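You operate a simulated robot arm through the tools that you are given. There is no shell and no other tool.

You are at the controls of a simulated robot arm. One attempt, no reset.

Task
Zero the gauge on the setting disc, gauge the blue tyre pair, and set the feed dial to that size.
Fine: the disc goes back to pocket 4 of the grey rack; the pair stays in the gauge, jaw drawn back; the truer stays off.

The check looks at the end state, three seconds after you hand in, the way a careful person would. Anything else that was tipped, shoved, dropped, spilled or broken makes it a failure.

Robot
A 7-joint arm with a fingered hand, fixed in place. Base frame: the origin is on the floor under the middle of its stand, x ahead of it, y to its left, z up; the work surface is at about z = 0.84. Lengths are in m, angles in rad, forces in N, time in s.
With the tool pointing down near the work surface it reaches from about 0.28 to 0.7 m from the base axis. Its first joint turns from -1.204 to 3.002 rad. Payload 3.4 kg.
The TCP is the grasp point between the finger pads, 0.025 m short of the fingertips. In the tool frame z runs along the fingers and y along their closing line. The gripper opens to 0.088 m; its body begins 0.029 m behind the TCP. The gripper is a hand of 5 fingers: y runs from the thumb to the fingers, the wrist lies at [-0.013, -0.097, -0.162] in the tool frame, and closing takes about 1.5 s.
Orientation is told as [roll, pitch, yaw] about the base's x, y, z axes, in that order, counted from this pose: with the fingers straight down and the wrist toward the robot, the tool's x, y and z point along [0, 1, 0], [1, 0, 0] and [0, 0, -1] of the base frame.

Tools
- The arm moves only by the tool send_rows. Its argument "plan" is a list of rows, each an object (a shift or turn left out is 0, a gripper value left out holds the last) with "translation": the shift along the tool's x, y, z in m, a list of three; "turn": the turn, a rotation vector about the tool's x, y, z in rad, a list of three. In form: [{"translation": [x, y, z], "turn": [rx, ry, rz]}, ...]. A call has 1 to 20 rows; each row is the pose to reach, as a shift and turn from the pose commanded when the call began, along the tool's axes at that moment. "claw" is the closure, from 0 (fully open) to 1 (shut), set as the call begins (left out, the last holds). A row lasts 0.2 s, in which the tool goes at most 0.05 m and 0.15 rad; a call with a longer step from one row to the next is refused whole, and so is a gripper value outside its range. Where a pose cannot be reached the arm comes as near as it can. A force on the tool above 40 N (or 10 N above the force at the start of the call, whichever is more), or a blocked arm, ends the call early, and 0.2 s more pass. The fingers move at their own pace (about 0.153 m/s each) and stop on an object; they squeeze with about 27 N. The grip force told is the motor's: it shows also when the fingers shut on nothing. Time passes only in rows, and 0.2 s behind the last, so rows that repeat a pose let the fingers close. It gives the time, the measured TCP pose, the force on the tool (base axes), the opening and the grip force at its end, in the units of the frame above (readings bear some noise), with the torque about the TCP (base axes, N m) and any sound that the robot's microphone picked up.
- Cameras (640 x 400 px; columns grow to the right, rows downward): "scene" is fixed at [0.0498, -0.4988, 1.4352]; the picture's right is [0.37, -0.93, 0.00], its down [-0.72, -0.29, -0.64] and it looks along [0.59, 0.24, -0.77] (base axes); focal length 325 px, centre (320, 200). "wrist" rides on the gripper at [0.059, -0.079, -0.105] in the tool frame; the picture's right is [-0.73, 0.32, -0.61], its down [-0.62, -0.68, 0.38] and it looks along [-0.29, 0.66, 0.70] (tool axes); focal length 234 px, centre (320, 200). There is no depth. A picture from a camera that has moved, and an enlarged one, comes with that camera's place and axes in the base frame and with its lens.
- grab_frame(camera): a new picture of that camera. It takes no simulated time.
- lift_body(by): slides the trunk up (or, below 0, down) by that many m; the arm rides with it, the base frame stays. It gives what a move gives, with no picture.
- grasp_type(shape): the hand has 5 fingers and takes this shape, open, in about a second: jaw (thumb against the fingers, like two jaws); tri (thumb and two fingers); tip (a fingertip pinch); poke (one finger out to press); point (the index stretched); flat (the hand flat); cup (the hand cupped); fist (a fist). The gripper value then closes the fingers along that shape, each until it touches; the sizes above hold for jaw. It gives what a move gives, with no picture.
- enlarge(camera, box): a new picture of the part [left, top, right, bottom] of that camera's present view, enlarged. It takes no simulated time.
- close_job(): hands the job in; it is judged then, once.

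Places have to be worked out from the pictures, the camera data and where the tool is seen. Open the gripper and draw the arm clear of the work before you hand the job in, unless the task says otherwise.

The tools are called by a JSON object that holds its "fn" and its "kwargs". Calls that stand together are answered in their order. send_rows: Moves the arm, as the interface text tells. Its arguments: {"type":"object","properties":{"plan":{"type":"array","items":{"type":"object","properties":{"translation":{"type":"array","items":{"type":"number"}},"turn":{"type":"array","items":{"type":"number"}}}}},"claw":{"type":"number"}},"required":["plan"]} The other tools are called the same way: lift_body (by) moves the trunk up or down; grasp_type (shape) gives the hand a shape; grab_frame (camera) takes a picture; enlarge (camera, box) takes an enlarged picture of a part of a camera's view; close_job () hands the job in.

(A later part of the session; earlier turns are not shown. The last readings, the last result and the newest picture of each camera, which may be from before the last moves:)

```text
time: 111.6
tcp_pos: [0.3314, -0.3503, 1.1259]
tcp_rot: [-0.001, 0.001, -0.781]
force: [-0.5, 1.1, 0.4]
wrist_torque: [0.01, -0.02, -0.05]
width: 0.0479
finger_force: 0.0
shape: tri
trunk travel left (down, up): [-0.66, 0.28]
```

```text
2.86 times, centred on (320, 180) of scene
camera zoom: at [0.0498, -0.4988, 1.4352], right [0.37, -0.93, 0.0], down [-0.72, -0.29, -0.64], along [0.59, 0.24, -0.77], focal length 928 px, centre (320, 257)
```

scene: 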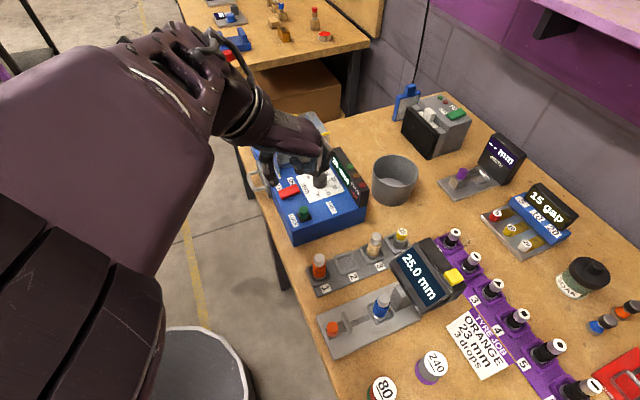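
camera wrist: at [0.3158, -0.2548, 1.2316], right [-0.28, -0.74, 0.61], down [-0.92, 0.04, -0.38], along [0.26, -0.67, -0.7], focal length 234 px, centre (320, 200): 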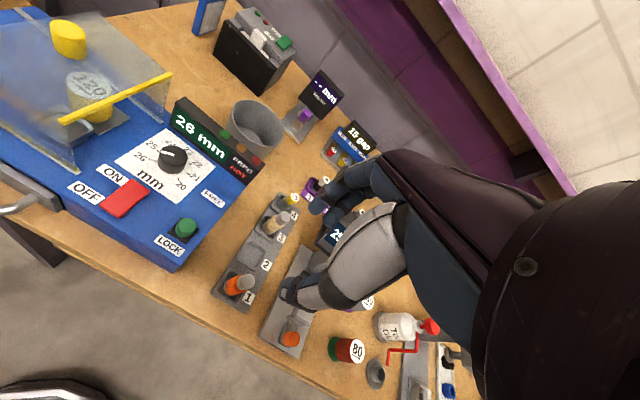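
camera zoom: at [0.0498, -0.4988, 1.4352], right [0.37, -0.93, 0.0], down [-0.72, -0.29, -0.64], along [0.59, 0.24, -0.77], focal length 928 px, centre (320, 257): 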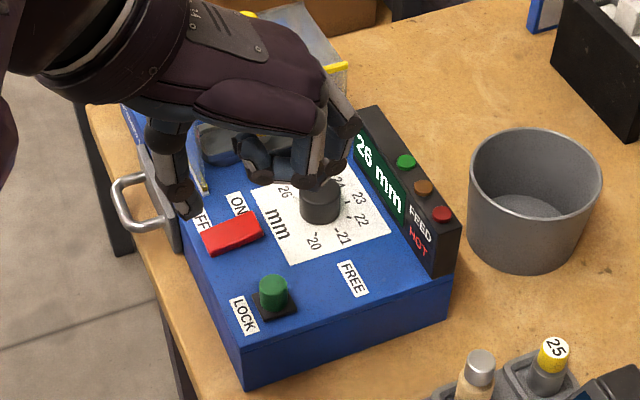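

From triangulation: dial axis at about (0.503,-0.3185) with top z≈0.925, and lamp bar face 46 mm from it in +e1 with top z≈0.954. The hood front bar is about 42 mm away in +e2 at z≈1.0, and the lock knob is at about (0.408,-0.321). I'll start with the lock, moving above it at yaw -0.785 so thumb and fingers lie along the sliding direction.

{"fn": "send_rows", "kwargs": {"plan": [{"translation": [0.025, 0.011, 0.02]}, {"translation": [0.05, 0.023, 0.05]}, {"translation": [0.0757, 0.0347, 0.08]}, {"translation": [0.0757, 0.0347, 0.11]}, {"translation": [0.0757, 0.0347, 0.135]}, {"translation": [0.0757, 0.0347, 0.135]}], "claw": 0.35}}

{"fn": "enlarge", "kwargs": {"camera": "wrist", "box": [180, 180, 380, 330]}}

{"fn": "enlarge", "kwargs": {"camera": "scene", "box": [240, 110, 400, 250]}}

```text
time: 113.0
tcp_pos: [0.4064, -0.3202, 0.9937]
tcp_rot: [0.002, 0.002, -0.786]
force: [0.7, 0.8, -0.2]
wrist_torque: [-0.03, -0.02, 0.0]
width: 0.0568
finger_force: 0.1
shape: tri
trunk travel left (down, up): [-0.66, 0.28]
```

```text
2.67 times, centred on (280, 255) of wrist
camera zoom: at [0.3925, -0.2246, 1.0979], right [-0.28, -0.74, 0.61], down [-0.92, 0.04, -0.38], along [0.26, -0.67, -0.7], focal length 624 px, centre (427, 53)
```

zoom: 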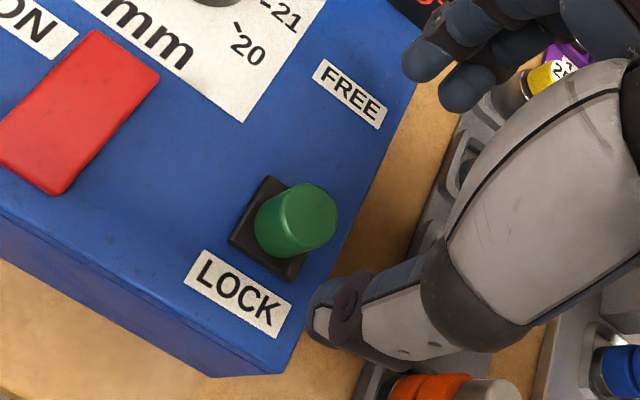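

```text
2.86 times, centred on (320, 180) of scene
camera zoom: at [0.0498, -0.4988, 1.4352], right [0.37, -0.93, 0.0], down [-0.72, -0.29, -0.64], along [0.59, 0.24, -0.77], focal length 928 px, centre (320, 257)
```

zoom: 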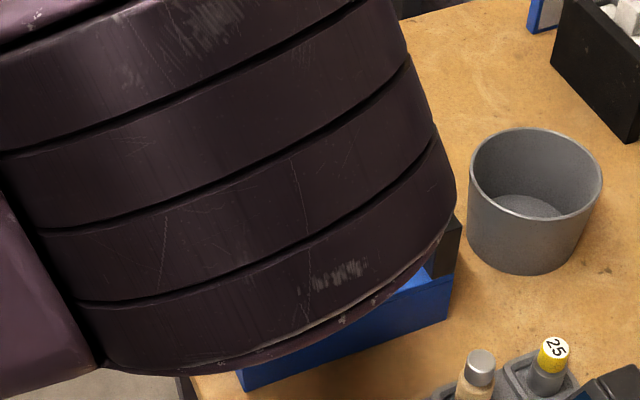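

The lock knob is directly below (top z≈0.923, base ≈0.90). I'll descend to z≈0.933 around it and close.

{"fn": "send_rows", "kwargs": {"plan": [{"translation": [0.001, -0.001, 0.02]}, {"translation": [0.001, -0.001, 0.04]}, {"translation": [0.001, -0.001, 0.054]}, {"translation": [0.001, -0.001, 0.06]}, {"translation": [0.001, -0.001, 0.06]}]}}

{"fn": "enlarge", "kwargs": {"camera": "wrist", "box": [200, 170, 380, 310]}}

```text
time: 114.2
tcp_pos: [0.4086, -0.3212, 0.9305]
tcp_rot: [0.001, 0.002, -0.786]
force: [0.3, 0.6, -0.3]
wrist_torque: [-0.01, 0.0, -0.05]
width: 0.0569
finger_force: 0.1
shape: tri
trunk travel left (down, up): [-0.66, 0.28]
```

```text
2.86 times, centred on (290, 240) of wrist
camera zoom: at [0.3931, -0.2238, 1.0366], right [-0.28, -0.74, 0.61], down [-0.92, 0.04, -0.38], along [0.26, -0.67, -0.7], focal length 669 px, centre (406, 86)
```

zoom: 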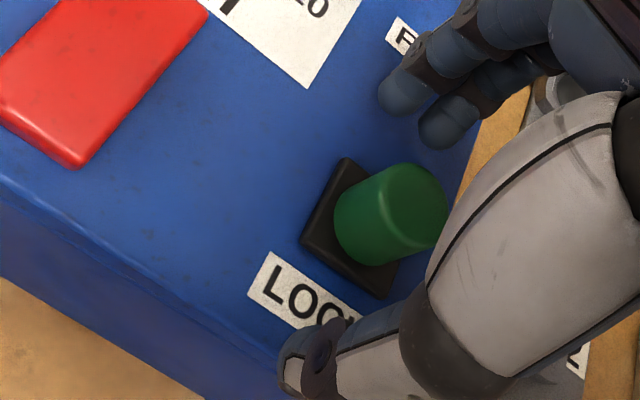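

Aligned within 2 mm. I'll close on the lock knob.

{"fn": "send_rows", "kwargs": {"plan": [{"translation": [-0.001, 0.001, 0]}, {"translation": [-0.001, 0.001, 0]}, {"translation": [-0.001, 0.001, 0]}, {"translation": [-0.001, 0.001, 0]}, {"translation": [-0.001, 0.001, 0]}, {"translation": [-0.001, 0.001, 0]}], "claw": 1.0}}

{"fn": "enlarge", "kwargs": {"camera": "wrist", "box": [200, 170, 380, 310]}}

```text
time: 115.6
tcp_pos: [0.4086, -0.3205, 0.9321]
tcp_rot: [-0.002, 0.003, -0.783]
force: [2.5, 3.9, -2.5]
wrist_torque: [0.06, 0.01, 0.02]
width: 0.0107
finger_force: 26.7
shape: tri
trunk travel left (down, up): [-0.66, 0.28]
```

```text
2.86 times, centred on (290, 240) of wrist
camera zoom: at [0.3942, -0.2247, 1.0368], right [-0.28, -0.74, 0.61], down [-0.92, 0.04, -0.38], along [0.26, -0.67, -0.7], focal length 669 px, centre (406, 86)
```

zoom: 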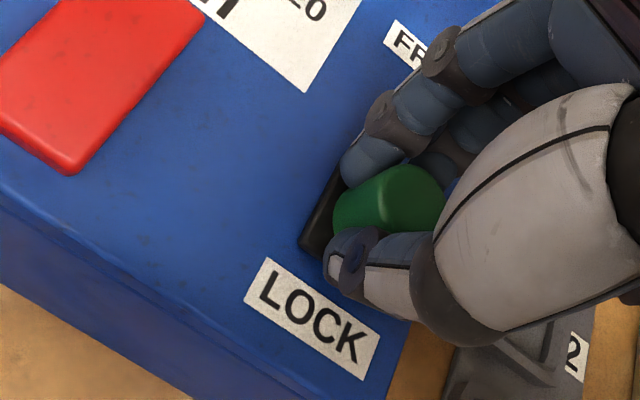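

Gripped. I'll slide it toward FREE (+tool y), 12 mm first, watching the force.

{"fn": "send_rows", "kwargs": {"plan": [{"translation": [0, 0.003, 0]}, {"translation": [0, 0.006, 0]}, {"translation": [0, 0.009, 0]}, {"translation": [0, 0.012, 0]}, {"translation": [0, 0.012, 0]}]}}

{"fn": "enlarge", "kwargs": {"camera": "wrist", "box": [200, 170, 380, 310]}}

```text
time: 116.8
tcp_pos: [0.4181, -0.33, 0.9312]
tcp_rot: [0.0, 0.004, -0.784]
force: [2.1, 1.8, -2.8]
wrist_torque: [0.03, -0.06, 0.04]
width: 0.0108
finger_force: 27.1
shape: tri
trunk travel left (down, up): [-0.66, 0.28]
```

```text
2.86 times, centred on (290, 240) of wrist
camera zoom: at [0.4031, -0.2335, 1.0368], right [-0.28, -0.74, 0.61], down [-0.92, 0.04, -0.38], along [0.26, -0.67, -0.7], focal length 669 px, centre (406, 86)
```

zoom: 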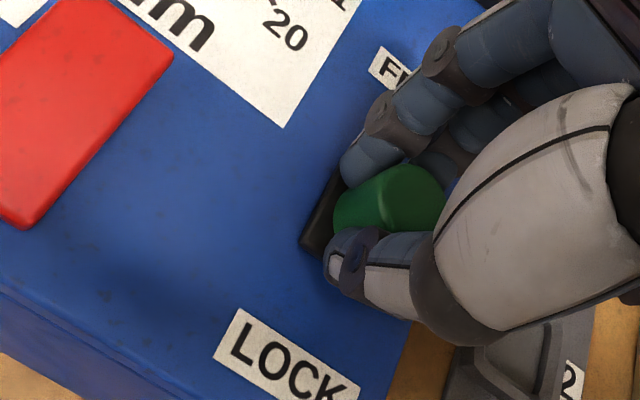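

The slider moves freely with its base. I'll continue toward FREE in small steps until it stops.

{"fn": "send_rows", "kwargs": {"plan": [{"translation": [0, 0.003, 0]}, {"translation": [0, 0.006, 0]}, {"translation": [0, 0.009, 0]}, {"translation": [0, 0.011, 0]}, {"translation": [0, 0.011, 0]}]}}

{"fn": "enlarge", "kwargs": {"camera": "wrist", "box": [200, 170, 380, 310]}}

```text
time: 118.0
tcp_pos: [0.4259, -0.3372, 0.9316]
tcp_rot: [-0.001, 0.0, -0.785]
force: [2.1, 2.4, 0.5]
wrist_torque: [0.03, -0.02, 0.01]
width: 0.0104
finger_force: 27.3
shape: tri
trunk travel left (down, up): [-0.66, 0.28]
```

```text
2.86 times, centred on (290, 240) of wrist
camera zoom: at [0.4106, -0.2411, 1.0365], right [-0.28, -0.74, 0.61], down [-0.92, 0.04, -0.38], along [0.26, -0.67, -0.7], focal length 669 px, centre (406, 86)
```

zoom: 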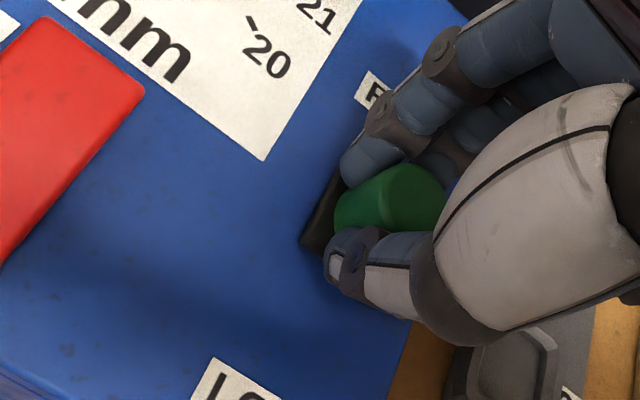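

No stop yet after 23 mm. I'll continue a few more millimetres.

{"fn": "send_rows", "kwargs": {"plan": [{"translation": [0, 0.002, 0]}, {"translation": [0, 0.004, 0]}, {"translation": [0, 0.006, 0]}, {"translation": [0, 0.006, 0]}]}}

{"fn": "enlarge", "kwargs": {"camera": "wrist", "box": [200, 170, 380, 310]}}

```text
time: 119.0
tcp_pos: [0.4311, -0.3411, 0.9309]
tcp_rot: [0.001, 0.0, -0.785]
force: [1.4, 1.7, 1.8]
wrist_torque: [0.0, 0.01, 0.01]
width: 0.0102
finger_force: 26.8
shape: tri
trunk travel left (down, up): [-0.66, 0.28]
```

```text
2.86 times, centred on (290, 240) of wrist
camera zoom: at [0.415, -0.2453, 1.0364], right [-0.28, -0.74, 0.61], down [-0.92, 0.04, -0.38], along [0.26, -0.67, -0.7], focal length 669 px, centre (406, 86)
```

zoom: 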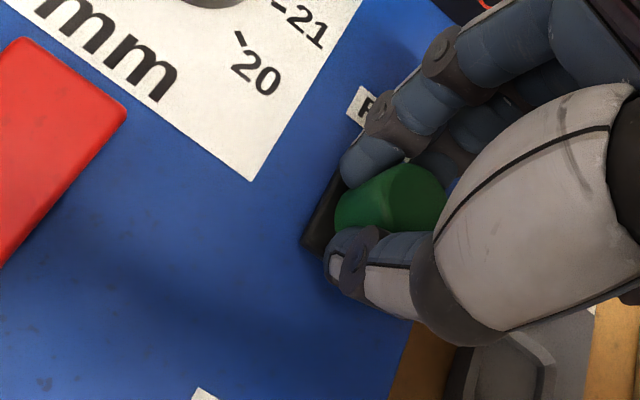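

Still free-moving. I'll try a few more millimetres.

{"fn": "send_rows", "kwargs": {"plan": [{"translation": [0, 0.002, 0]}, {"translation": [0, 0.004, 0]}, {"translation": [0, 0.004, 0]}]}}

{"fn": "enlarge", "kwargs": {"camera": "wrist", "box": [200, 170, 380, 310]}}

```text
time: 119.8
tcp_pos: [0.4342, -0.3447, 0.9319]
tcp_rot: [-0.001, 0.003, -0.785]
force: [1.8, 2.0, -1.2]
wrist_torque: [0.03, -0.04, 0.03]
width: 0.0105
finger_force: 26.6
shape: tri
trunk travel left (down, up): [-0.66, 0.28]
```

```text
2.86 times, centred on (290, 240) of wrist
camera zoom: at [0.4182, -0.2486, 1.0367], right [-0.28, -0.74, 0.61], down [-0.92, 0.04, -0.38], along [0.26, -0.67, -0.7], focal length 669 px, centre (406, 86)
```

zoom: 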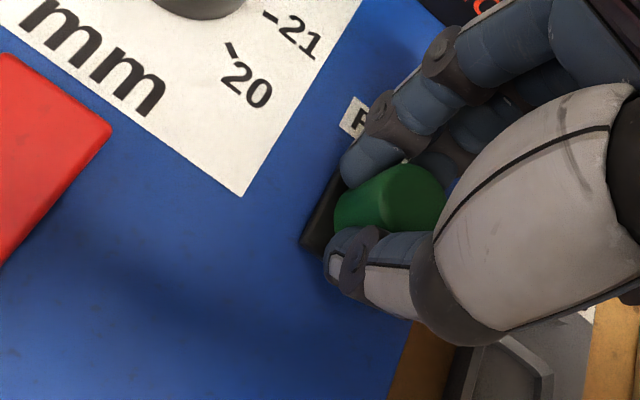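

The gap to the FREE label now matches the earlier gap to LOCK, so it should be near its end. I'll push gently once more to feel for the stop.

{"fn": "send_rows", "kwargs": {"plan": [{"translation": [0, 0.0015, 0]}, {"translation": [0, 0.003, 0]}, {"translation": [0, 0.003, 0]}]}}

{"fn": "enlarge", "kwargs": {"camera": "wrist", "box": [200, 170, 380, 310]}}

```text
time: 120.6
tcp_pos: [0.4349, -0.348, 0.9305]
tcp_rot: [-0.001, 0.002, -0.785]
force: [2.9, 1.3, 0.7]
wrist_torque: [0.02, -0.03, 0.01]
width: 0.0105
finger_force: 27.0
shape: tri
trunk travel left (down, up): [-0.66, 0.28]
```

```text
2.86 times, centred on (290, 240) of wrist
camera zoom: at [0.4203, -0.2508, 1.0365], right [-0.28, -0.74, 0.61], down [-0.92, 0.04, -0.38], along [0.26, -0.67, -0.7], focal length 669 px, centre (406, 86)
```

zoom: 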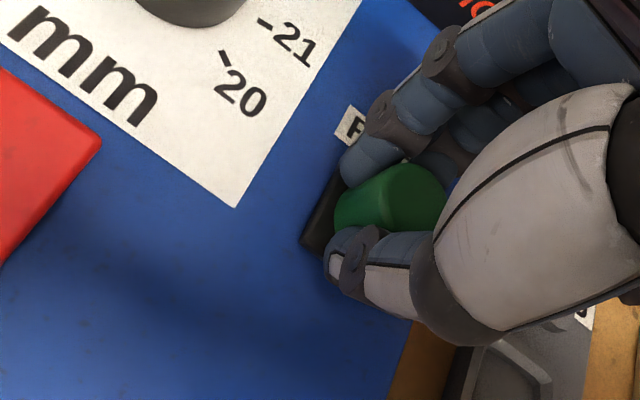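

No hard stop yet at 37 mm of travel. I'll push another 3 mm.

{"fn": "send_rows", "kwargs": {"plan": [{"translation": [0, 0.0015, 0]}, {"translation": [0, 0.003, 0]}, {"translation": [0, 0.003, 0]}]}}

{"fn": "enlarge", "kwargs": {"camera": "wrist", "box": [200, 170, 380, 310]}}

```text
time: 121.4
tcp_pos: [0.4361, -0.347, 0.9318]
tcp_rot: [-0.001, 0.001, -0.785]
force: [1.6, 3.7, -2.0]
wrist_torque: [0.11, -0.03, 0.03]
width: 0.0106
finger_force: 27.2
shape: tri
trunk travel left (down, up): [-0.66, 0.28]
```

```text
2.86 times, centred on (290, 240) of wrist
camera zoom: at [0.4219, -0.2523, 1.0367], right [-0.28, -0.74, 0.61], down [-0.92, 0.04, -0.38], along [0.26, -0.67, -0.7], focal length 669 px, centre (406, 86)
```

zoom: 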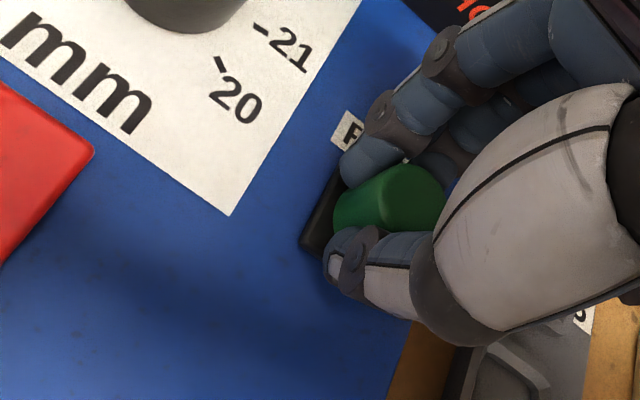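

It moved a little less this time. One more gentle push to check for the end stop.

{"fn": "send_rows", "kwargs": {"plan": [{"translation": [0, 0.0015, 0]}, {"translation": [0, 0.003, 0]}, {"translation": [0, 0.003, 0]}]}}

{"fn": "enlarge", "kwargs": {"camera": "wrist", "box": [200, 170, 380, 310]}}

```text
time: 122.2
tcp_pos: [0.4386, -0.3493, 0.9314]
tcp_rot: [-0.001, 0.001, -0.784]
force: [-4.3, 8.1, -3.8]
wrist_torque: [0.21, 0.09, 0.0]
width: 0.0099
finger_force: 27.6
shape: tri
trunk travel left (down, up): [-0.66, 0.28]
```

```text
2.86 times, centred on (290, 240) of wrist
camera zoom: at [0.4232, -0.2534, 1.0369], right [-0.28, -0.74, 0.61], down [-0.92, 0.04, -0.38], along [0.26, -0.67, -0.7], focal length 669 px, centre (406, 86)
```

zoom: 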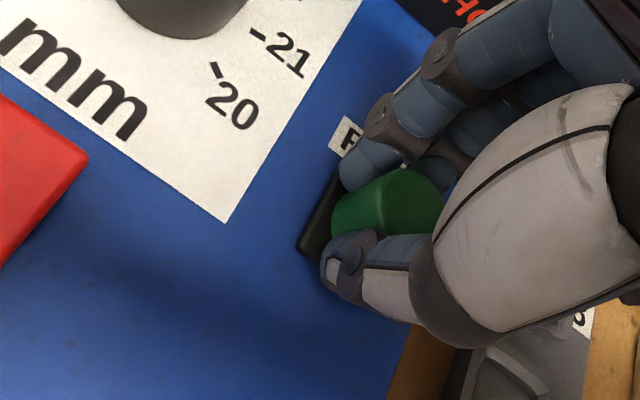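

The stop is reached (about 9 N), so the lock is at FREE. I'll ease off, open and rise.

{"fn": "send_rows", "kwargs": {"plan": [{"translation": [0, -0.002, 0]}, {"translation": [0, -0.0025, 0]}]}}

{"fn": "send_rows", "kwargs": {"plan": [{"translation": [0, 0, 0]}, {"translation": [0, 0, 0]}, {"translation": [0, 0, 0]}, {"translation": [0, 0, 0]}], "claw": 0.4}}

{"fn": "send_rows", "kwargs": {"plan": [{"translation": [0, 0, -0.02]}, {"translation": [0, -0.005, -0.05]}, {"translation": [0, -0.015, -0.085]}, {"translation": [0, -0.025, -0.12]}, {"translation": [0, -0.03, -0.14]}, {"translation": [0, -0.03, -0.14]}]}}

{"fn": "grab_frame", "kwargs": {"camera": "wrist"}}

{"fn": "enlarge", "kwargs": {"camera": "wrist", "box": [100, 100, 330, 280]}}

```text
time: 122.8
tcp_pos: [0.4377, -0.3501, 0.9304]
tcp_rot: [0.001, -0.001, -0.786]
force: [-0.2, 5.5, -3.9]
wrist_torque: [0.09, 0.01, 0.02]
width: 0.0101
finger_force: 27.1
shape: tri
trunk travel left (down, up): [-0.66, 0.28]
```

```text
time: 123.8
tcp_pos: [0.4374, -0.3494, 0.931]
tcp_rot: [0.0, 0.001, -0.786]
force: [0.0, -0.1, 0.7]
wrist_torque: [-0.01, 0.01, -0.01]
width: 0.0525
finger_force: 0.1
shape: tri
trunk travel left (down, up): [-0.66, 0.28]
```

```text
time: 125.2
tcp_pos: [0.4134, -0.3294, 1.0719]
tcp_rot: [0.0, 0.002, -0.783]
force: [0.0, 0.5, 0.1]
wrist_torque: [0.01, 0.03, -0.01]
width: 0.0529
finger_force: 0.1
shape: tri
trunk travel left (down, up): [-0.66, 0.28]
```

```text
taken
camera wrist: at [0.3992, -0.2322, 1.1778], right [-0.28, -0.74, 0.61], down [-0.92, 0.04, -0.38], along [0.26, -0.67, -0.7], focal length 234 px, centre (320, 200)
```

wrist: 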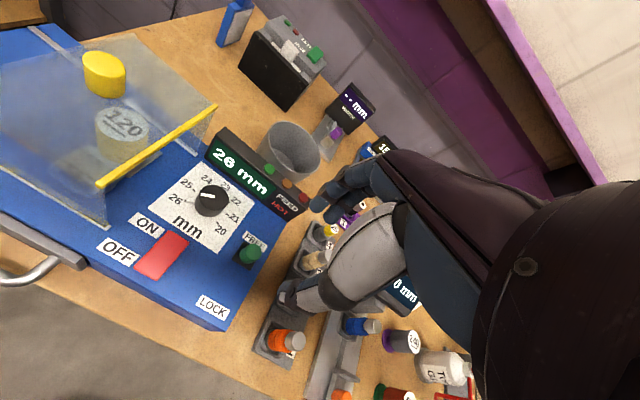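

```text
2.22 times, centred on (215, 190) of wrist
camera zoom: at [0.3992, -0.2322, 1.1778], right [-0.28, -0.74, 0.61], down [-0.92, 0.04, -0.38], along [0.26, -0.67, -0.7], focal length 520 px, centre (553, 222)
```

zoom: 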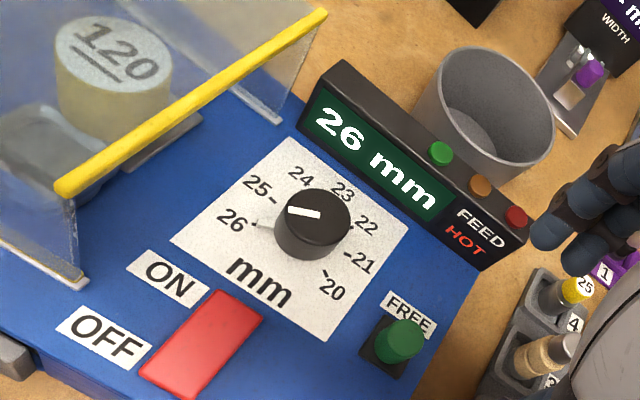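

The lock is at FREE and the dial centre refines to about (0.5055,-0.320), top z≈0.921. To keep the fingers clear of the lamp bar and hood bar, I'll try a hand yaw of about +1.2 (wrist on the open -e2 side), staying high above the dial first.

{"fn": "send_rows", "kwargs": {"plan": [{"translation": [0.005, 0.004, -0.01], "turn": [0, 0, -0.13]}, {"translation": [0.01, 0.008, -0.01], "turn": [0, 0, -0.27]}, {"translation": [0.015, 0.012, -0.01], "turn": [0, 0, -0.41]}, {"translation": [0.02, 0.016, -0.01], "turn": [0, 0, -0.55]}, {"translation": [0.025, 0.02, -0.01], "turn": [0, 0, -0.69]}, {"translation": [0.03, 0.024, -0.01], "turn": [0, 0, -0.83]}, {"translation": [0.035, 0.028, -0.01], "turn": [0, 0, -0.97]}, {"translation": [0.04, 0.032, -0.01], "turn": [0, 0, -1.11]}, {"translation": [0.046, 0.037, -0.01], "turn": [0, 0, -1.25]}, {"translation": [0.052, 0.042, -0.01], "turn": [0, 0, -1.39]}, {"translation": [0.058, 0.047, -0.01], "turn": [0, 0, -1.53]}, {"translation": [0.064, 0.052, -0.01], "turn": [0, 0, -1.67]}, {"translation": [0.069, 0.056, -0.01], "turn": [0, 0, -1.81]}, {"translation": [0.072, 0.0587, -0.01], "turn": [0, 0, -1.95]}, {"translation": [0.072, 0.0587, -0.01], "turn": [0, 0, -1.984]}, {"translation": [0.072, 0.0587, -0.01], "turn": [0, 0, -1.984]}]}}

{"fn": "grab_frame", "kwargs": {"camera": "wrist"}}

{"fn": "grab_frame", "kwargs": {"camera": "scene"}}

```text
time: 128.6
tcp_pos: [0.5088, -0.3187, 1.0813]
tcp_rot: [0.002, -0.001, 1.201]
force: [0.6, -0.2, 0.1]
wrist_torque: [0.01, 0.01, -0.01]
width: 0.0525
finger_force: 0.0
shape: tri
trunk travel left (down, up): [-0.66, 0.28]
```

```text
taken
camera wrist: at [0.4241, -0.3718, 1.1867], right [0.79, 0.04, 0.61], down [0.33, -0.86, -0.38], along [0.51, 0.51, -0.7], focal length 234 px, centre (320, 200)
```

wrist: 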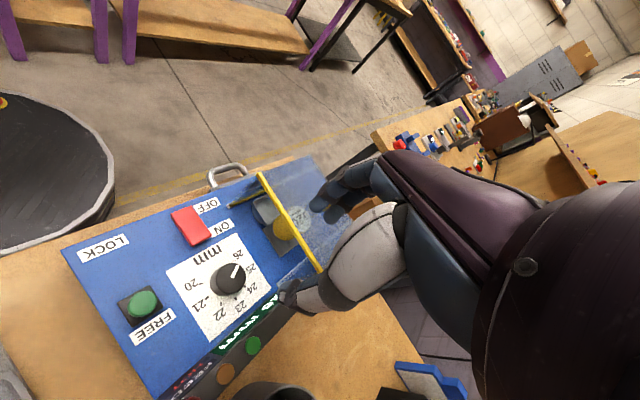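

```text
taken
```

scene: 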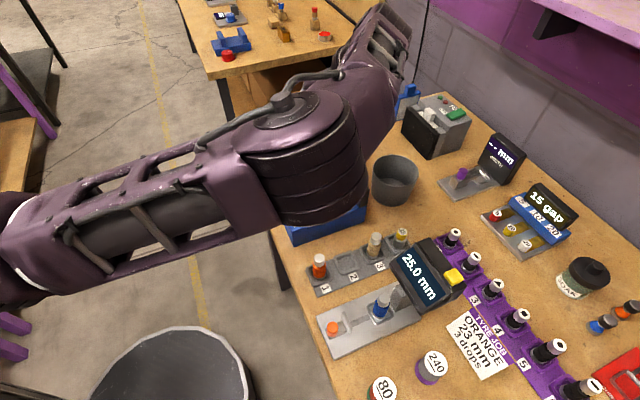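

Yaw +1.2 is reachable. I'll zoom in on the dial from here to refine the alignment.

{"fn": "enlarge", "kwargs": {"camera": "wrist", "box": [150, 210, 310, 340]}}

```text
3.08 times, centred on (230, 275) of wrist
camera zoom: at [0.4241, -0.3718, 1.1867], right [0.79, 0.04, 0.61], down [0.33, -0.86, -0.38], along [0.51, 0.51, -0.7], focal length 720 px, centre (597, -31)
```

zoom: 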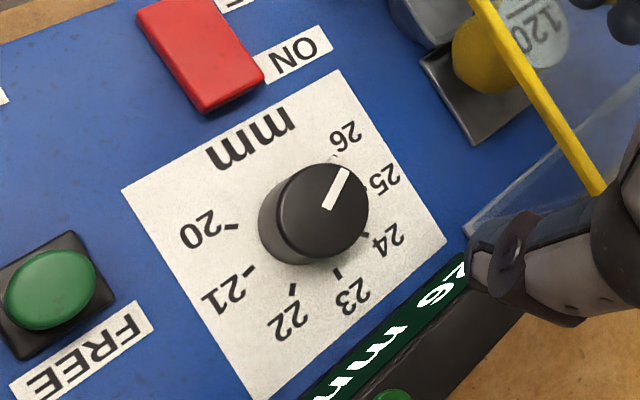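

The hood bar (z≈1.0, about 43 mm beyond the dial) would block a straight descent with fingers on that side. So the plan is: turn to yaw 1.35, descend offset to the open side, slide in under the bar with fingertips just above the knob, then lower and grip. First I'll rotate and offset while high.

{"fn": "send_rows", "kwargs": {"plan": [{"translation": [0.005, -0.01, 0], "turn": [0, 0, -0.05]}, {"translation": [0.01, -0.022, 0], "turn": [0, 0, -0.1]}, {"translation": [0.015, -0.034, 0], "turn": [0, 0, -0.15]}, {"translation": [0.02, -0.045, 0], "turn": [0, 0, -0.15]}, {"translation": [0.02, -0.045, 0], "turn": [0, 0, -0.15]}], "claw": 0.48}}

{"fn": "grab_frame", "kwargs": {"camera": "wrist"}}

{"fn": "grab_frame", "kwargs": {"camera": "scene"}}

```text
time: 129.8
tcp_pos: [0.4741, -0.3536, 1.0801]
tcp_rot: [0.0, 0.002, 1.348]
force: [0.2, 0.2, -0.3]
wrist_torque: [-0.04, 0.01, 0.02]
width: 0.0463
finger_force: 0.1
shape: tri
trunk travel left (down, up): [-0.66, 0.28]
```

```text
taken
camera wrist: at [0.3977, -0.4192, 1.1859], right [0.78, 0.16, 0.61], down [0.46, -0.8, -0.38], along [0.43, 0.58, -0.7], focal length 234 px, centre (320, 200)
```

wrist: 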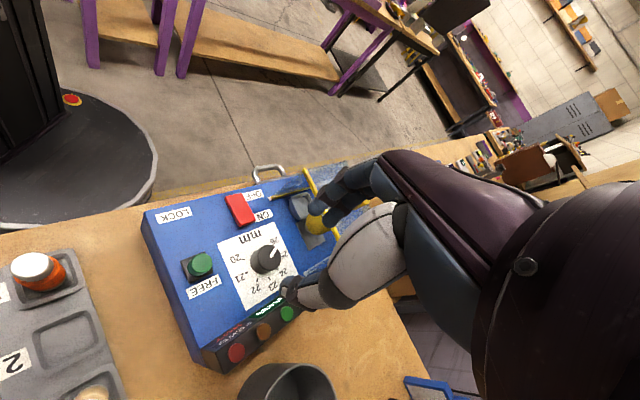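

```text
taken
```

scene: 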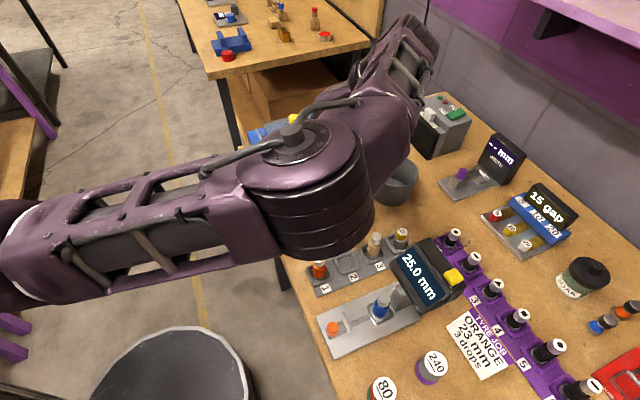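

I want to know how high the elbow is before descending. Lifting the trunk 40 mm and comparing pictures will give its depth by parallax, and it also adds clearance.

{"fn": "enlarge", "kwargs": {"camera": "scene", "box": [200, 90, 420, 270]}}

{"fn": "lift_body", "kwargs": {"by": 0.04}}

{"fn": "enlarge", "kwargs": {"camera": "scene", "box": [200, 90, 420, 270]}}

```text
2.22 times, centred on (310, 180) of scene
camera zoom: at [0.0498, -0.4988, 1.4352], right [0.37, -0.93, 0.0], down [-0.72, -0.29, -0.64], along [0.59, 0.24, -0.77], focal length 722 px, centre (342, 244)
```

zoom: 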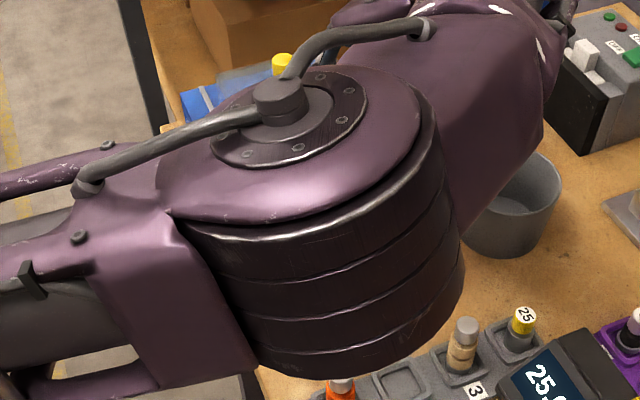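

```text
time: 130.6
tcp_pos: [0.4739, -0.3547, 1.1195]
tcp_rot: [0.003, -0.002, 1.349]
force: [-0.3, 0.3, -0.2]
wrist_torque: [0.01, 0.01, -0.01]
width: 0.0464
finger_force: 0.1
shape: tri
trunk travel left (down, up): [-0.7, 0.24]
```

```text
2.22 times, centred on (310, 180) of scene
camera zoom: at [0.0498, -0.4988, 1.4352], right [0.37, -0.93, 0.0], down [-0.72, -0.29, -0.64], along [0.59, 0.24, -0.77], focal length 722 px, centre (342, 244)
```

zoom: 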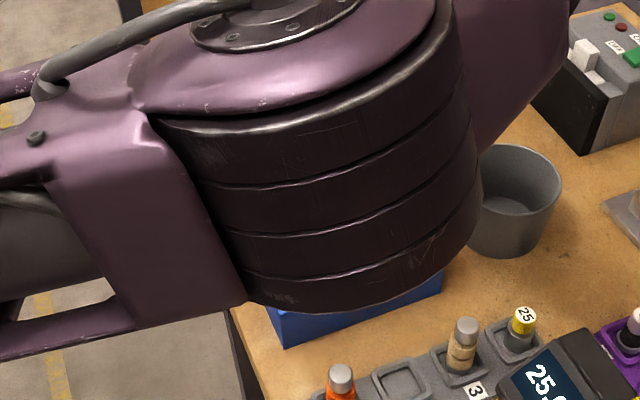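

The elbow's underside is at about z≈1.2, so there is ample clearance. I'll lower the trunk back and zoom in on the dial from this offset pose.

{"fn": "lift_body", "kwargs": {"by": -0.05}}

{"fn": "enlarge", "kwargs": {"camera": "wrist", "box": [180, 170, 360, 330]}}

```text
time: 131.6
tcp_pos: [0.4726, -0.3534, 1.0708]
tcp_rot: [-0.001, -0.002, 1.349]
force: [-0.7, -0.8, 0.4]
wrist_torque: [0.02, -0.04, 0.0]
width: 0.0461
finger_force: 0.1
shape: tri
trunk travel left (down, up): [-0.65, 0.29]
```

```text
2.50 times, centred on (270, 250) of wrist
camera zoom: at [0.3974, -0.4192, 1.1759], right [0.78, 0.15, 0.61], down [0.46, -0.8, -0.38], along [0.43, 0.58, -0.7], focal length 585 px, centre (445, 75)
```

zoom: 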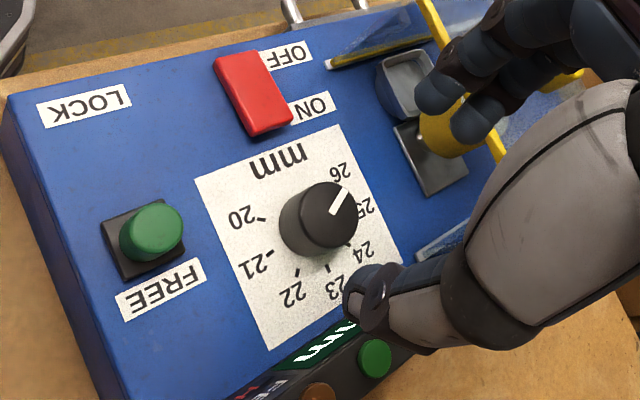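

The dial is at tool (-23, +43) mm from here, matching my estimate. I'll descend at this offset to z≈0.955, with fingertips just above knob height.

{"fn": "send_rows", "kwargs": {"plan": [{"translation": [0, 0, 0.025]}, {"translation": [0, 0, 0.055]}, {"translation": [0, 0, 0.085]}, {"translation": [0, 0, 0.105]}, {"translation": [0, 0, 0.116]}, {"translation": [0, 0, 0.116]}]}}

{"fn": "enlarge", "kwargs": {"camera": "wrist", "box": [160, 150, 380, 320]}}

{"fn": "enlarge", "kwargs": {"camera": "scene", "box": [240, 90, 420, 250]}}

```text
time: 133.0
tcp_pos: [0.4731, -0.3552, 0.954]
tcp_rot: [0.001, -0.003, 1.35]
force: [0.1, 0.4, -0.1]
wrist_torque: [-0.02, 0.01, -0.01]
width: 0.046
finger_force: 0.1
shape: tri
trunk travel left (down, up): [-0.65, 0.29]
```

```text
2.35 times, centred on (270, 235) of wrist
camera zoom: at [0.398, -0.4197, 1.0594], right [0.78, 0.15, 0.61], down [0.46, -0.8, -0.38], along [0.43, 0.58, -0.7], focal length 551 px, centre (438, 118)
```

zoom: 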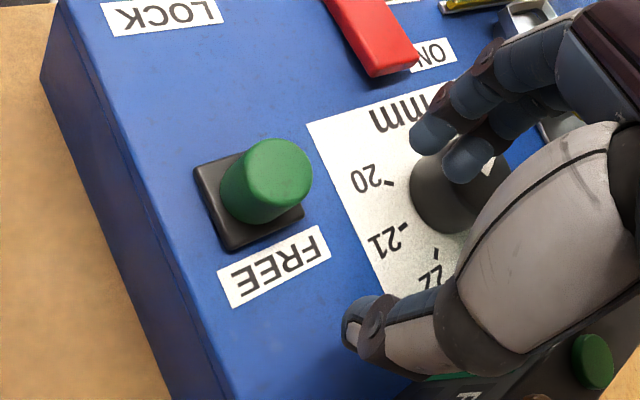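

```text
2.50 times, centred on (330, 170) of scene
camera zoom: at [0.0498, -0.4988, 1.4352], right [0.37, -0.93, 0.0], down [-0.72, -0.29, -0.64], along [0.59, 0.24, -0.77], focal length 812 px, centre (295, 275)
```

zoom: 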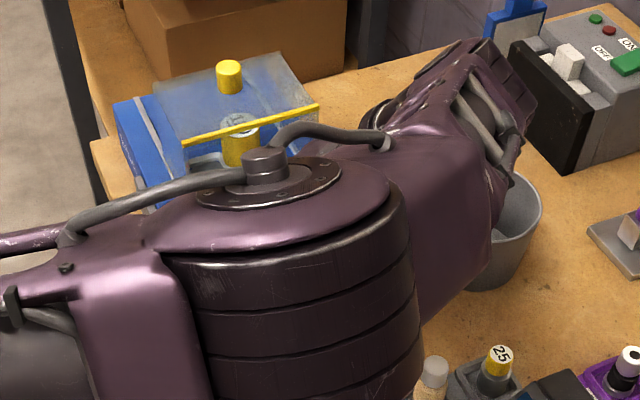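

Everything is clear. I'll raise 3 mm for margin over the knob and slide in to centre over the dial.

{"fn": "send_rows", "kwargs": {"plan": [{"translation": [-0.003, 0.005, -0.003]}, {"translation": [-0.007, 0.014, -0.003]}, {"translation": [-0.012, 0.024, -0.003]}, {"translation": [-0.016, 0.034, -0.003]}, {"translation": [-0.019, 0.041, -0.003]}, {"translation": [-0.02, 0.0432, -0.003]}, {"translation": [-0.02, 0.0432, -0.003]}]}}

{"fn": "enlarge", "kwargs": {"camera": "wrist", "box": [200, 170, 380, 310]}}

{"fn": "enlarge", "kwargs": {"camera": "scene", "box": [240, 90, 420, 250]}}

```text
time: 134.6
tcp_pos: [0.5017, -0.3158, 0.9575]
tcp_rot: [-0.001, -0.002, 1.348]
force: [-0.1, -0.3, -1.1]
wrist_torque: [-0.02, -0.01, -0.01]
width: 0.0462
finger_force: 0.1
shape: tri
trunk travel left (down, up): [-0.65, 0.29]
```

```text
2.86 times, centred on (290, 240) of wrist
camera zoom: at [0.4269, -0.3814, 1.0627], right [0.78, 0.15, 0.61], down [0.46, -0.8, -0.38], along [0.43, 0.58, -0.7], focal length 669 px, centre (406, 86)
```

zoom: 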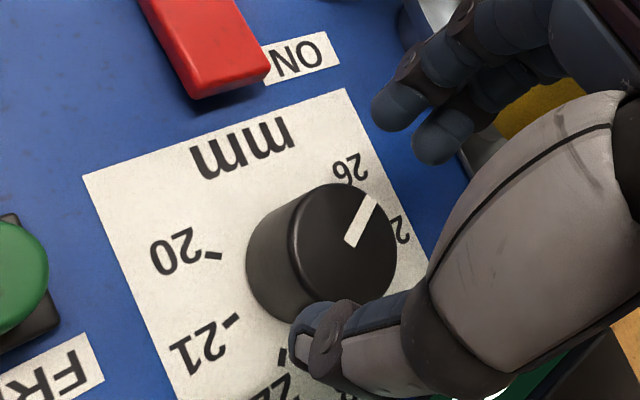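

```text
2.50 times, centred on (330, 170) of scene
camera zoom: at [0.0498, -0.4988, 1.4352], right [0.37, -0.93, 0.0], down [-0.72, -0.29, -0.64], along [0.59, 0.24, -0.77], focal length 812 px, centre (295, 275)
```

zoom: 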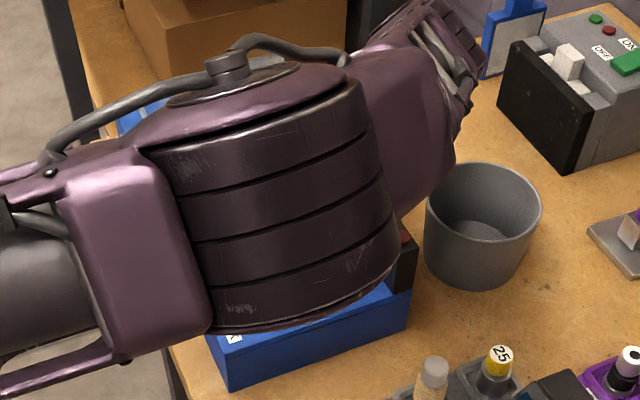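

The knob is centred between thumb and fingers (about (-2, 0) mm). I'll lower to z≈0.932 around it.

{"fn": "send_rows", "kwargs": {"plan": [{"translation": [0, 0, 0.008]}, {"translation": [0, 0, 0.017]}, {"translation": [0, 0, 0.0255]}, {"translation": [0, 0, 0.0255]}]}}

{"fn": "enlarge", "kwargs": {"camera": "wrist", "box": [200, 170, 380, 310]}}

```text
time: 135.6
tcp_pos: [0.5013, -0.3147, 0.9337]
tcp_rot: [-0.003, 0.001, 1.35]
force: [-1.2, 0.2, 0.5]
wrist_torque: [-0.01, 0.05, 0.0]
width: 0.0461
finger_force: 0.0
shape: tri
trunk travel left (down, up): [-0.65, 0.29]
```

```text
2.86 times, centred on (290, 240) of wrist
camera zoom: at [0.4255, -0.3809, 1.0387], right [0.78, 0.16, 0.61], down [0.46, -0.8, -0.38], along [0.43, 0.58, -0.7], focal length 669 px, centre (406, 86)
```

zoom: 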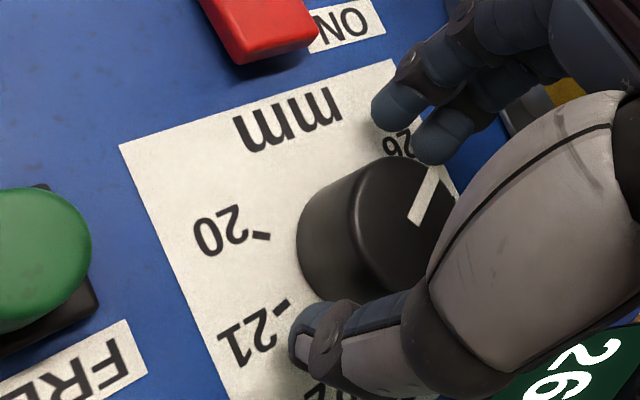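

No contact so far and the knob lies between the pads. I'll close the fingers.

{"fn": "send_rows", "kwargs": {"plan": [{"translation": [0, 0, 0]}, {"translation": [0, 0, 0]}, {"translation": [0, 0, 0]}, {"translation": [0, 0, 0]}, {"translation": [0, 0, 0]}, {"translation": [0, 0, 0]}], "claw": 1.0}}

{"fn": "enlarge", "kwargs": {"camera": "wrist", "box": [200, 170, 380, 310]}}

```text
time: 137.0
tcp_pos: [0.501, -0.3169, 0.9329]
tcp_rot: [-0.001, 0.0, 1.35]
force: [-2.3, -0.9, -2.4]
wrist_torque: [-0.03, 0.06, -0.03]
width: 0.0228
finger_force: 26.9
shape: tri
trunk travel left (down, up): [-0.65, 0.29]
```

```text
2.86 times, centred on (290, 240) of wrist
camera zoom: at [0.4252, -0.3812, 1.0386], right [0.78, 0.16, 0.61], down [0.46, -0.8, -0.38], along [0.43, 0.58, -0.7], focal length 669 px, centre (406, 86)
```

zoom: 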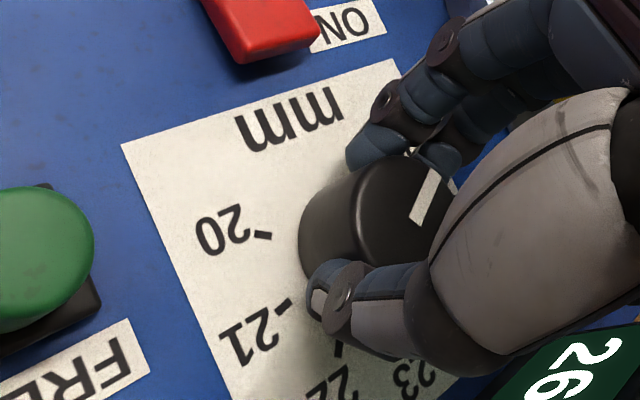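

The dial is gripped. I'll turn it clockwise seen from above (+tool z), from 26 toward 25, in small increments: 0.2 rad first.

{"fn": "send_rows", "kwargs": {"plan": [{"translation": [0, 0.0001, 0], "turn": [0, 0, 0.05]}, {"translation": [0, 0.0002, 0], "turn": [0, 0, 0.1]}, {"translation": [0, 0.0004, 0], "turn": [0, 0, 0.15]}, {"translation": [0, 0.0005, 0], "turn": [0, 0, 0.2]}, {"translation": [0, 0.0005, 0], "turn": [0, 0, 0.2]}]}}

{"fn": "enlarge", "kwargs": {"camera": "wrist", "box": [200, 170, 400, 330]}}

```text
time: 138.2
tcp_pos: [0.5016, -0.3164, 0.9338]
tcp_rot: [0.002, -0.002, 1.15]
force: [-0.2, 0.4, 4.0]
wrist_torque: [-0.03, 0.07, 0.0]
width: 0.023
finger_force: 27.2
shape: tri
trunk travel left (down, up): [-0.65, 0.29]
```

```text
2.50 times, centred on (300, 250) of wrist
camera zoom: at [0.4143, -0.3646, 1.0379], right [0.79, 0.0, 0.61], down [0.29, -0.88, -0.38], along [0.53, 0.48, -0.69], focal length 585 px, centre (370, 75)
```

zoom: 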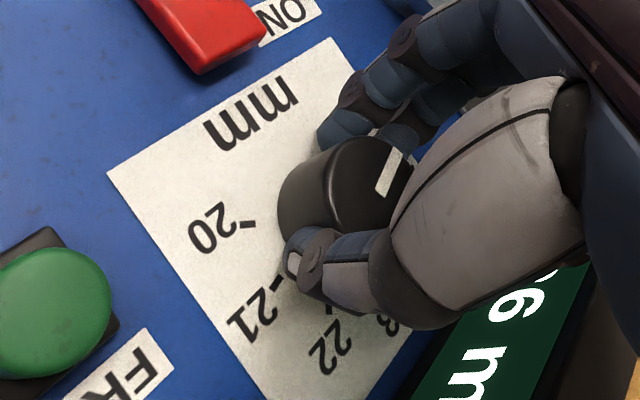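

The pointer rotates with the hand, so the dial is turning. I'll continue another 0.3 rad.

{"fn": "send_rows", "kwargs": {"plan": [{"translation": [0, 0.0002, 0], "turn": [0, 0, 0.06]}, {"translation": [0, 0.0004, 0], "turn": [0, 0, 0.12]}, {"translation": [0, 0.0005, 0], "turn": [0, 0, 0.18]}, {"translation": [-0.0001, 0.0006, 0], "turn": [0, 0, 0.24]}, {"translation": [-0.0001, 0.0007, 0], "turn": [0, 0, 0.3]}, {"translation": [-0.0001, 0.0007, 0], "turn": [0, 0, 0.3]}]}}

{"fn": "enlarge", "kwargs": {"camera": "wrist", "box": [200, 170, 400, 330]}}

```text
time: 139.6
tcp_pos: [0.5021, -0.315, 0.9331]
tcp_rot: [-0.001, 0.0, 0.848]
force: [-1.1, 1.7, 1.3]
wrist_torque: [0.06, 0.02, 0.02]
width: 0.0229
finger_force: 27.2
shape: tri
trunk travel left (down, up): [-0.65, 0.29]
```

```text
2.50 times, centred on (300, 250) of wrist
camera zoom: at [0.4052, -0.3363, 1.0381], right [0.76, -0.24, 0.61], down [0.02, -0.92, -0.38], along [0.65, 0.3, -0.7], focal length 585 px, centre (370, 75)
```

zoom: 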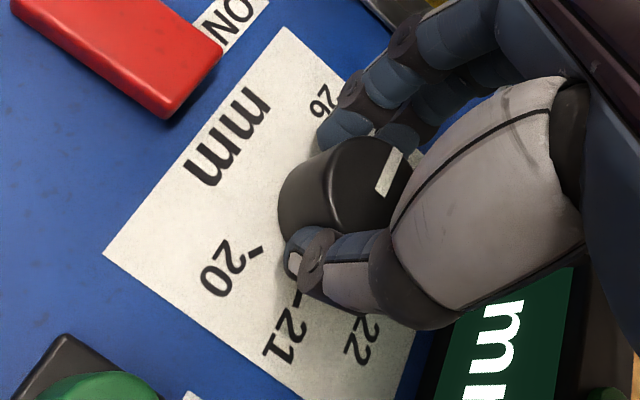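

About 0.5 rad turned so far. I'll see whether the display is visible anywhere.

{"fn": "grab_frame", "kwargs": {"camera": "wrist"}}

{"fn": "grab_frame", "kwargs": {"camera": "scene"}}

```text
taken
camera wrist: at [0.4052, -0.3363, 1.0381], right [0.76, -0.24, 0.61], down [0.02, -0.92, -0.38], along [0.65, 0.3, -0.7], focal length 234 px, centre (320, 200)
```

wrist: 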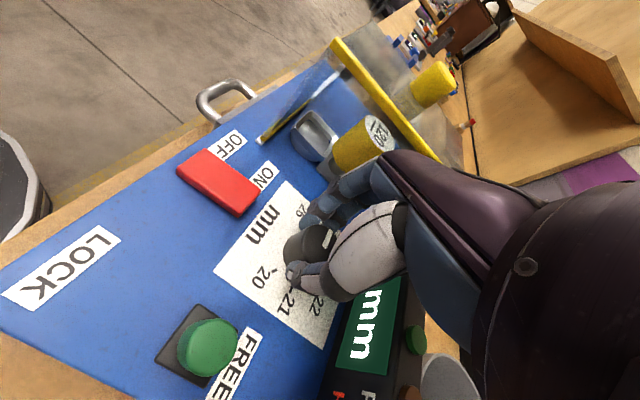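

```text
taken
```

scene: 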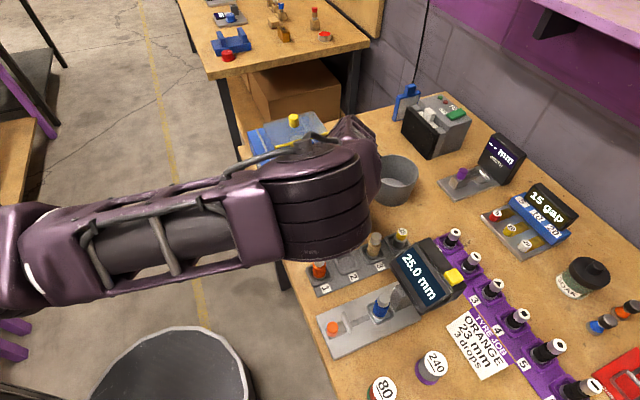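

The display number is hidden from here. The scale spacing works out at about 40° (0.70 rad) per mm, so I'll turn the remaining 0.2 rad.

{"fn": "send_rows", "kwargs": {"plan": [{"translation": [0, 0.0001, 0], "turn": [0, 0, 0.05]}, {"translation": [0, 0.0002, 0], "turn": [0, 0, 0.1]}, {"translation": [0, 0.0004, 0], "turn": [0, 0, 0.15]}, {"translation": [0, 0.0005, 0], "turn": [0, 0, 0.2]}, {"translation": [0, 0.0005, 0], "turn": [0, 0, 0.2]}]}}

{"fn": "enlarge", "kwargs": {"camera": "wrist", "box": [200, 170, 400, 330]}}

```text
time: 140.8
tcp_pos: [0.5036, -0.3139, 0.9335]
tcp_rot: [0.0, 0.001, 0.651]
force: [-0.1, 1.5, 0.9]
wrist_torque: [0.03, -0.06, 0.02]
width: 0.0227
finger_force: 26.6
shape: tri
trunk travel left (down, up): [-0.65, 0.29]
```

```text
2.50 times, centred on (300, 250) of wrist
camera zoom: at [0.4037, -0.3164, 1.0382], right [0.7, -0.38, 0.61], down [-0.17, -0.91, -0.38], along [0.7, 0.17, -0.7], focal length 585 px, centre (370, 75)
```

zoom: 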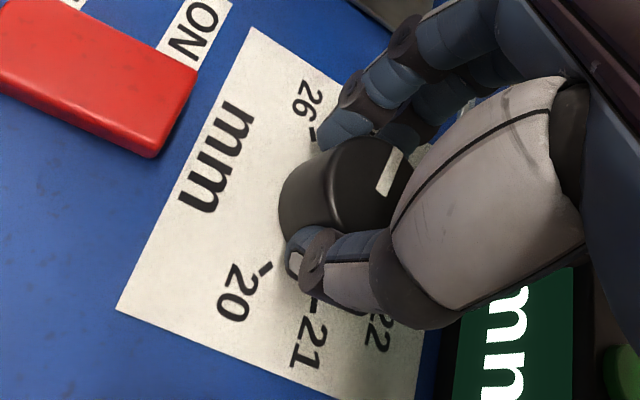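

Turned 0.70 rad in total. I'll open the fingers and, with the hand open, rotate back around the knob to the exit orientation.

{"fn": "send_rows", "kwargs": {"plan": [{"translation": [0, 0, 0]}, {"translation": [0, 0, 0]}, {"translation": [0, 0, 0]}, {"translation": [0, 0, 0]}], "claw": 0.48}}

{"fn": "enlarge", "kwargs": {"camera": "wrist", "box": [200, 170, 400, 330]}}

```text
time: 141.8
tcp_pos: [0.5032, -0.3139, 0.9322]
tcp_rot: [0.002, 0.0, 0.65]
force: [0.2, 0.0, -0.6]
wrist_torque: [-0.01, 0.02, 0.0]
width: 0.0452
finger_force: 0.0
shape: tri
trunk travel left (down, up): [-0.65, 0.29]
```

```text
2.50 times, centred on (300, 250) of wrist
camera zoom: at [0.4038, -0.3169, 1.0379], right [0.7, -0.38, 0.61], down [-0.17, -0.91, -0.38], along [0.7, 0.17, -0.7], focal length 585 px, centre (370, 75)
```

zoom: 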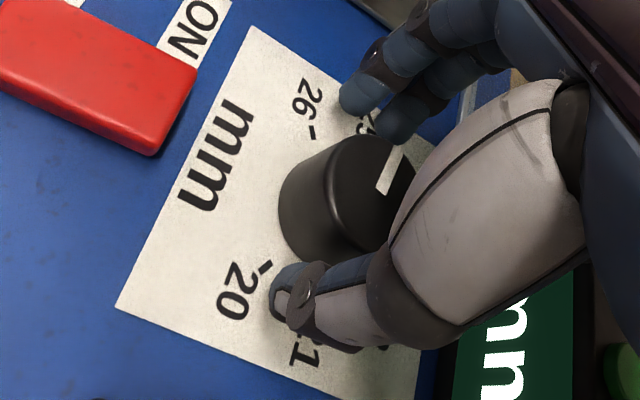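

The pointer stays put. I'll rotate the open hand back to yaw 1.35 about the knob centre, then raise and slide out.

{"fn": "send_rows", "kwargs": {"plan": [{"translation": [-0.0001, -0.0005, 0], "turn": [0, 0, -0.14]}, {"translation": [-0.0001, -0.001, 0], "turn": [0, 0, -0.28]}, {"translation": [-0.0003, -0.0014, 0], "turn": [0, 0, -0.42]}, {"translation": [-0.0005, -0.0018, 0], "turn": [0, 0, -0.56]}, {"translation": [-0.0008, -0.0022, 0], "turn": [0, 0, -0.7]}, {"translation": [-0.0008, -0.0022, 0], "turn": [0, 0, -0.7]}]}}

{"fn": "enlarge", "kwargs": {"camera": "wrist", "box": [200, 170, 400, 330]}}

```text
time: 143.2
tcp_pos: [0.5004, -0.317, 0.9321]
tcp_rot: [0.0, 0.0, 1.349]
force: [-0.6, -0.3, 0.6]
wrist_torque: [-0.01, 0.03, -0.05]
width: 0.0455
finger_force: 0.0
shape: tri
trunk travel left (down, up): [-0.65, 0.29]
```

```text
2.50 times, centred on (300, 250) of wrist
camera zoom: at [0.4244, -0.3821, 1.038], right [0.78, 0.16, 0.61], down [0.46, -0.8, -0.38], along [0.43, 0.58, -0.7], focal length 585 px, centre (370, 75)
```

zoom: 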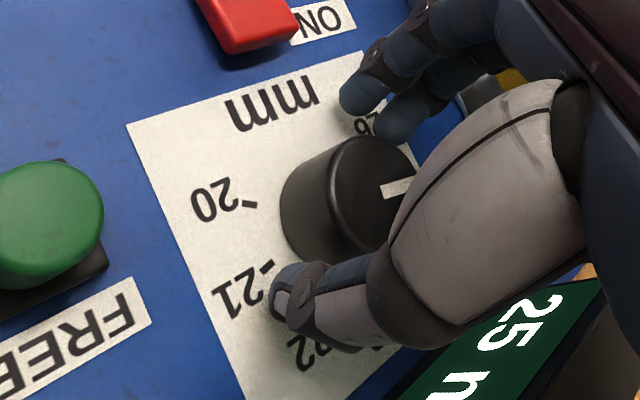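

The display now reads 25 mm. I'll raise over the knob and slide out the way I came in.

{"fn": "send_rows", "kwargs": {"plan": [{"translation": [0, 0, -0.01]}, {"translation": [0, 0, -0.02]}, {"translation": [0, 0, -0.0255]}, {"translation": [0.006, -0.012, -0.0255]}, {"translation": [0.012, -0.026, -0.0255]}, {"translation": [0.02, -0.0432, -0.0255]}, {"translation": [0.02, -0.0432, -0.05]}, {"translation": [0.02, -0.0432, -0.08]}, {"translation": [0.02, -0.0432, -0.11]}, {"translation": [0.02, -0.0432, -0.14]}, {"translation": [0.02, -0.0432, -0.14]}]}}

{"fn": "grab_frame", "kwargs": {"camera": "wrist"}}

{"fn": "enlarge", "kwargs": {"camera": "wrist", "box": [180, 170, 360, 360]}}

```text
time: 145.6
tcp_pos: [0.4721, -0.3556, 1.0721]
tcp_rot: [0.002, 0.0, 1.35]
force: [-0.6, -0.5, 0.1]
wrist_torque: [0.01, -0.01, -0.03]
width: 0.0456
finger_force: 0.1
shape: tri
trunk travel left (down, up): [-0.65, 0.29]
```

```text
taken
camera wrist: at [0.3961, -0.4203, 1.1773], right [0.78, 0.15, 0.61], down [0.46, -0.8, -0.38], along [0.43, 0.58, -0.7], focal length 234 px, centre (320, 200)
```

wrist: 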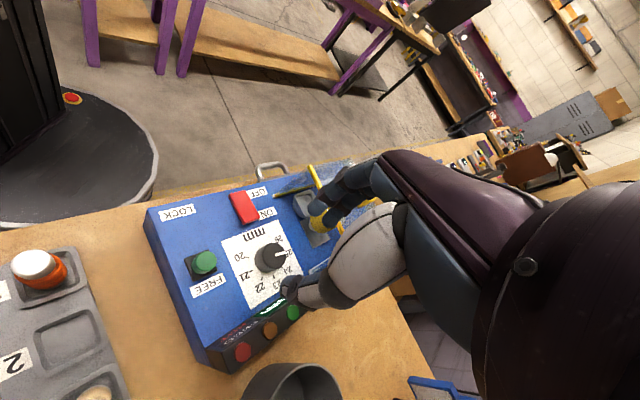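

```text
2.11 times, centred on (270, 265) of wrist
camera zoom: at [0.3961, -0.4203, 1.1773], right [0.78, 0.15, 0.61], down [0.46, -0.8, -0.38], along [0.43, 0.58, -0.7], focal length 493 px, centre (425, 63)
```

zoom: 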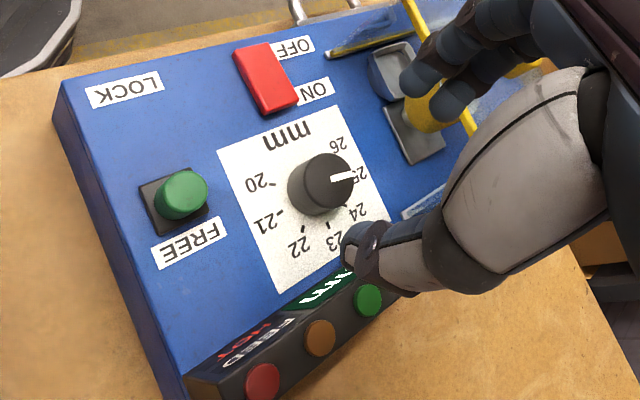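

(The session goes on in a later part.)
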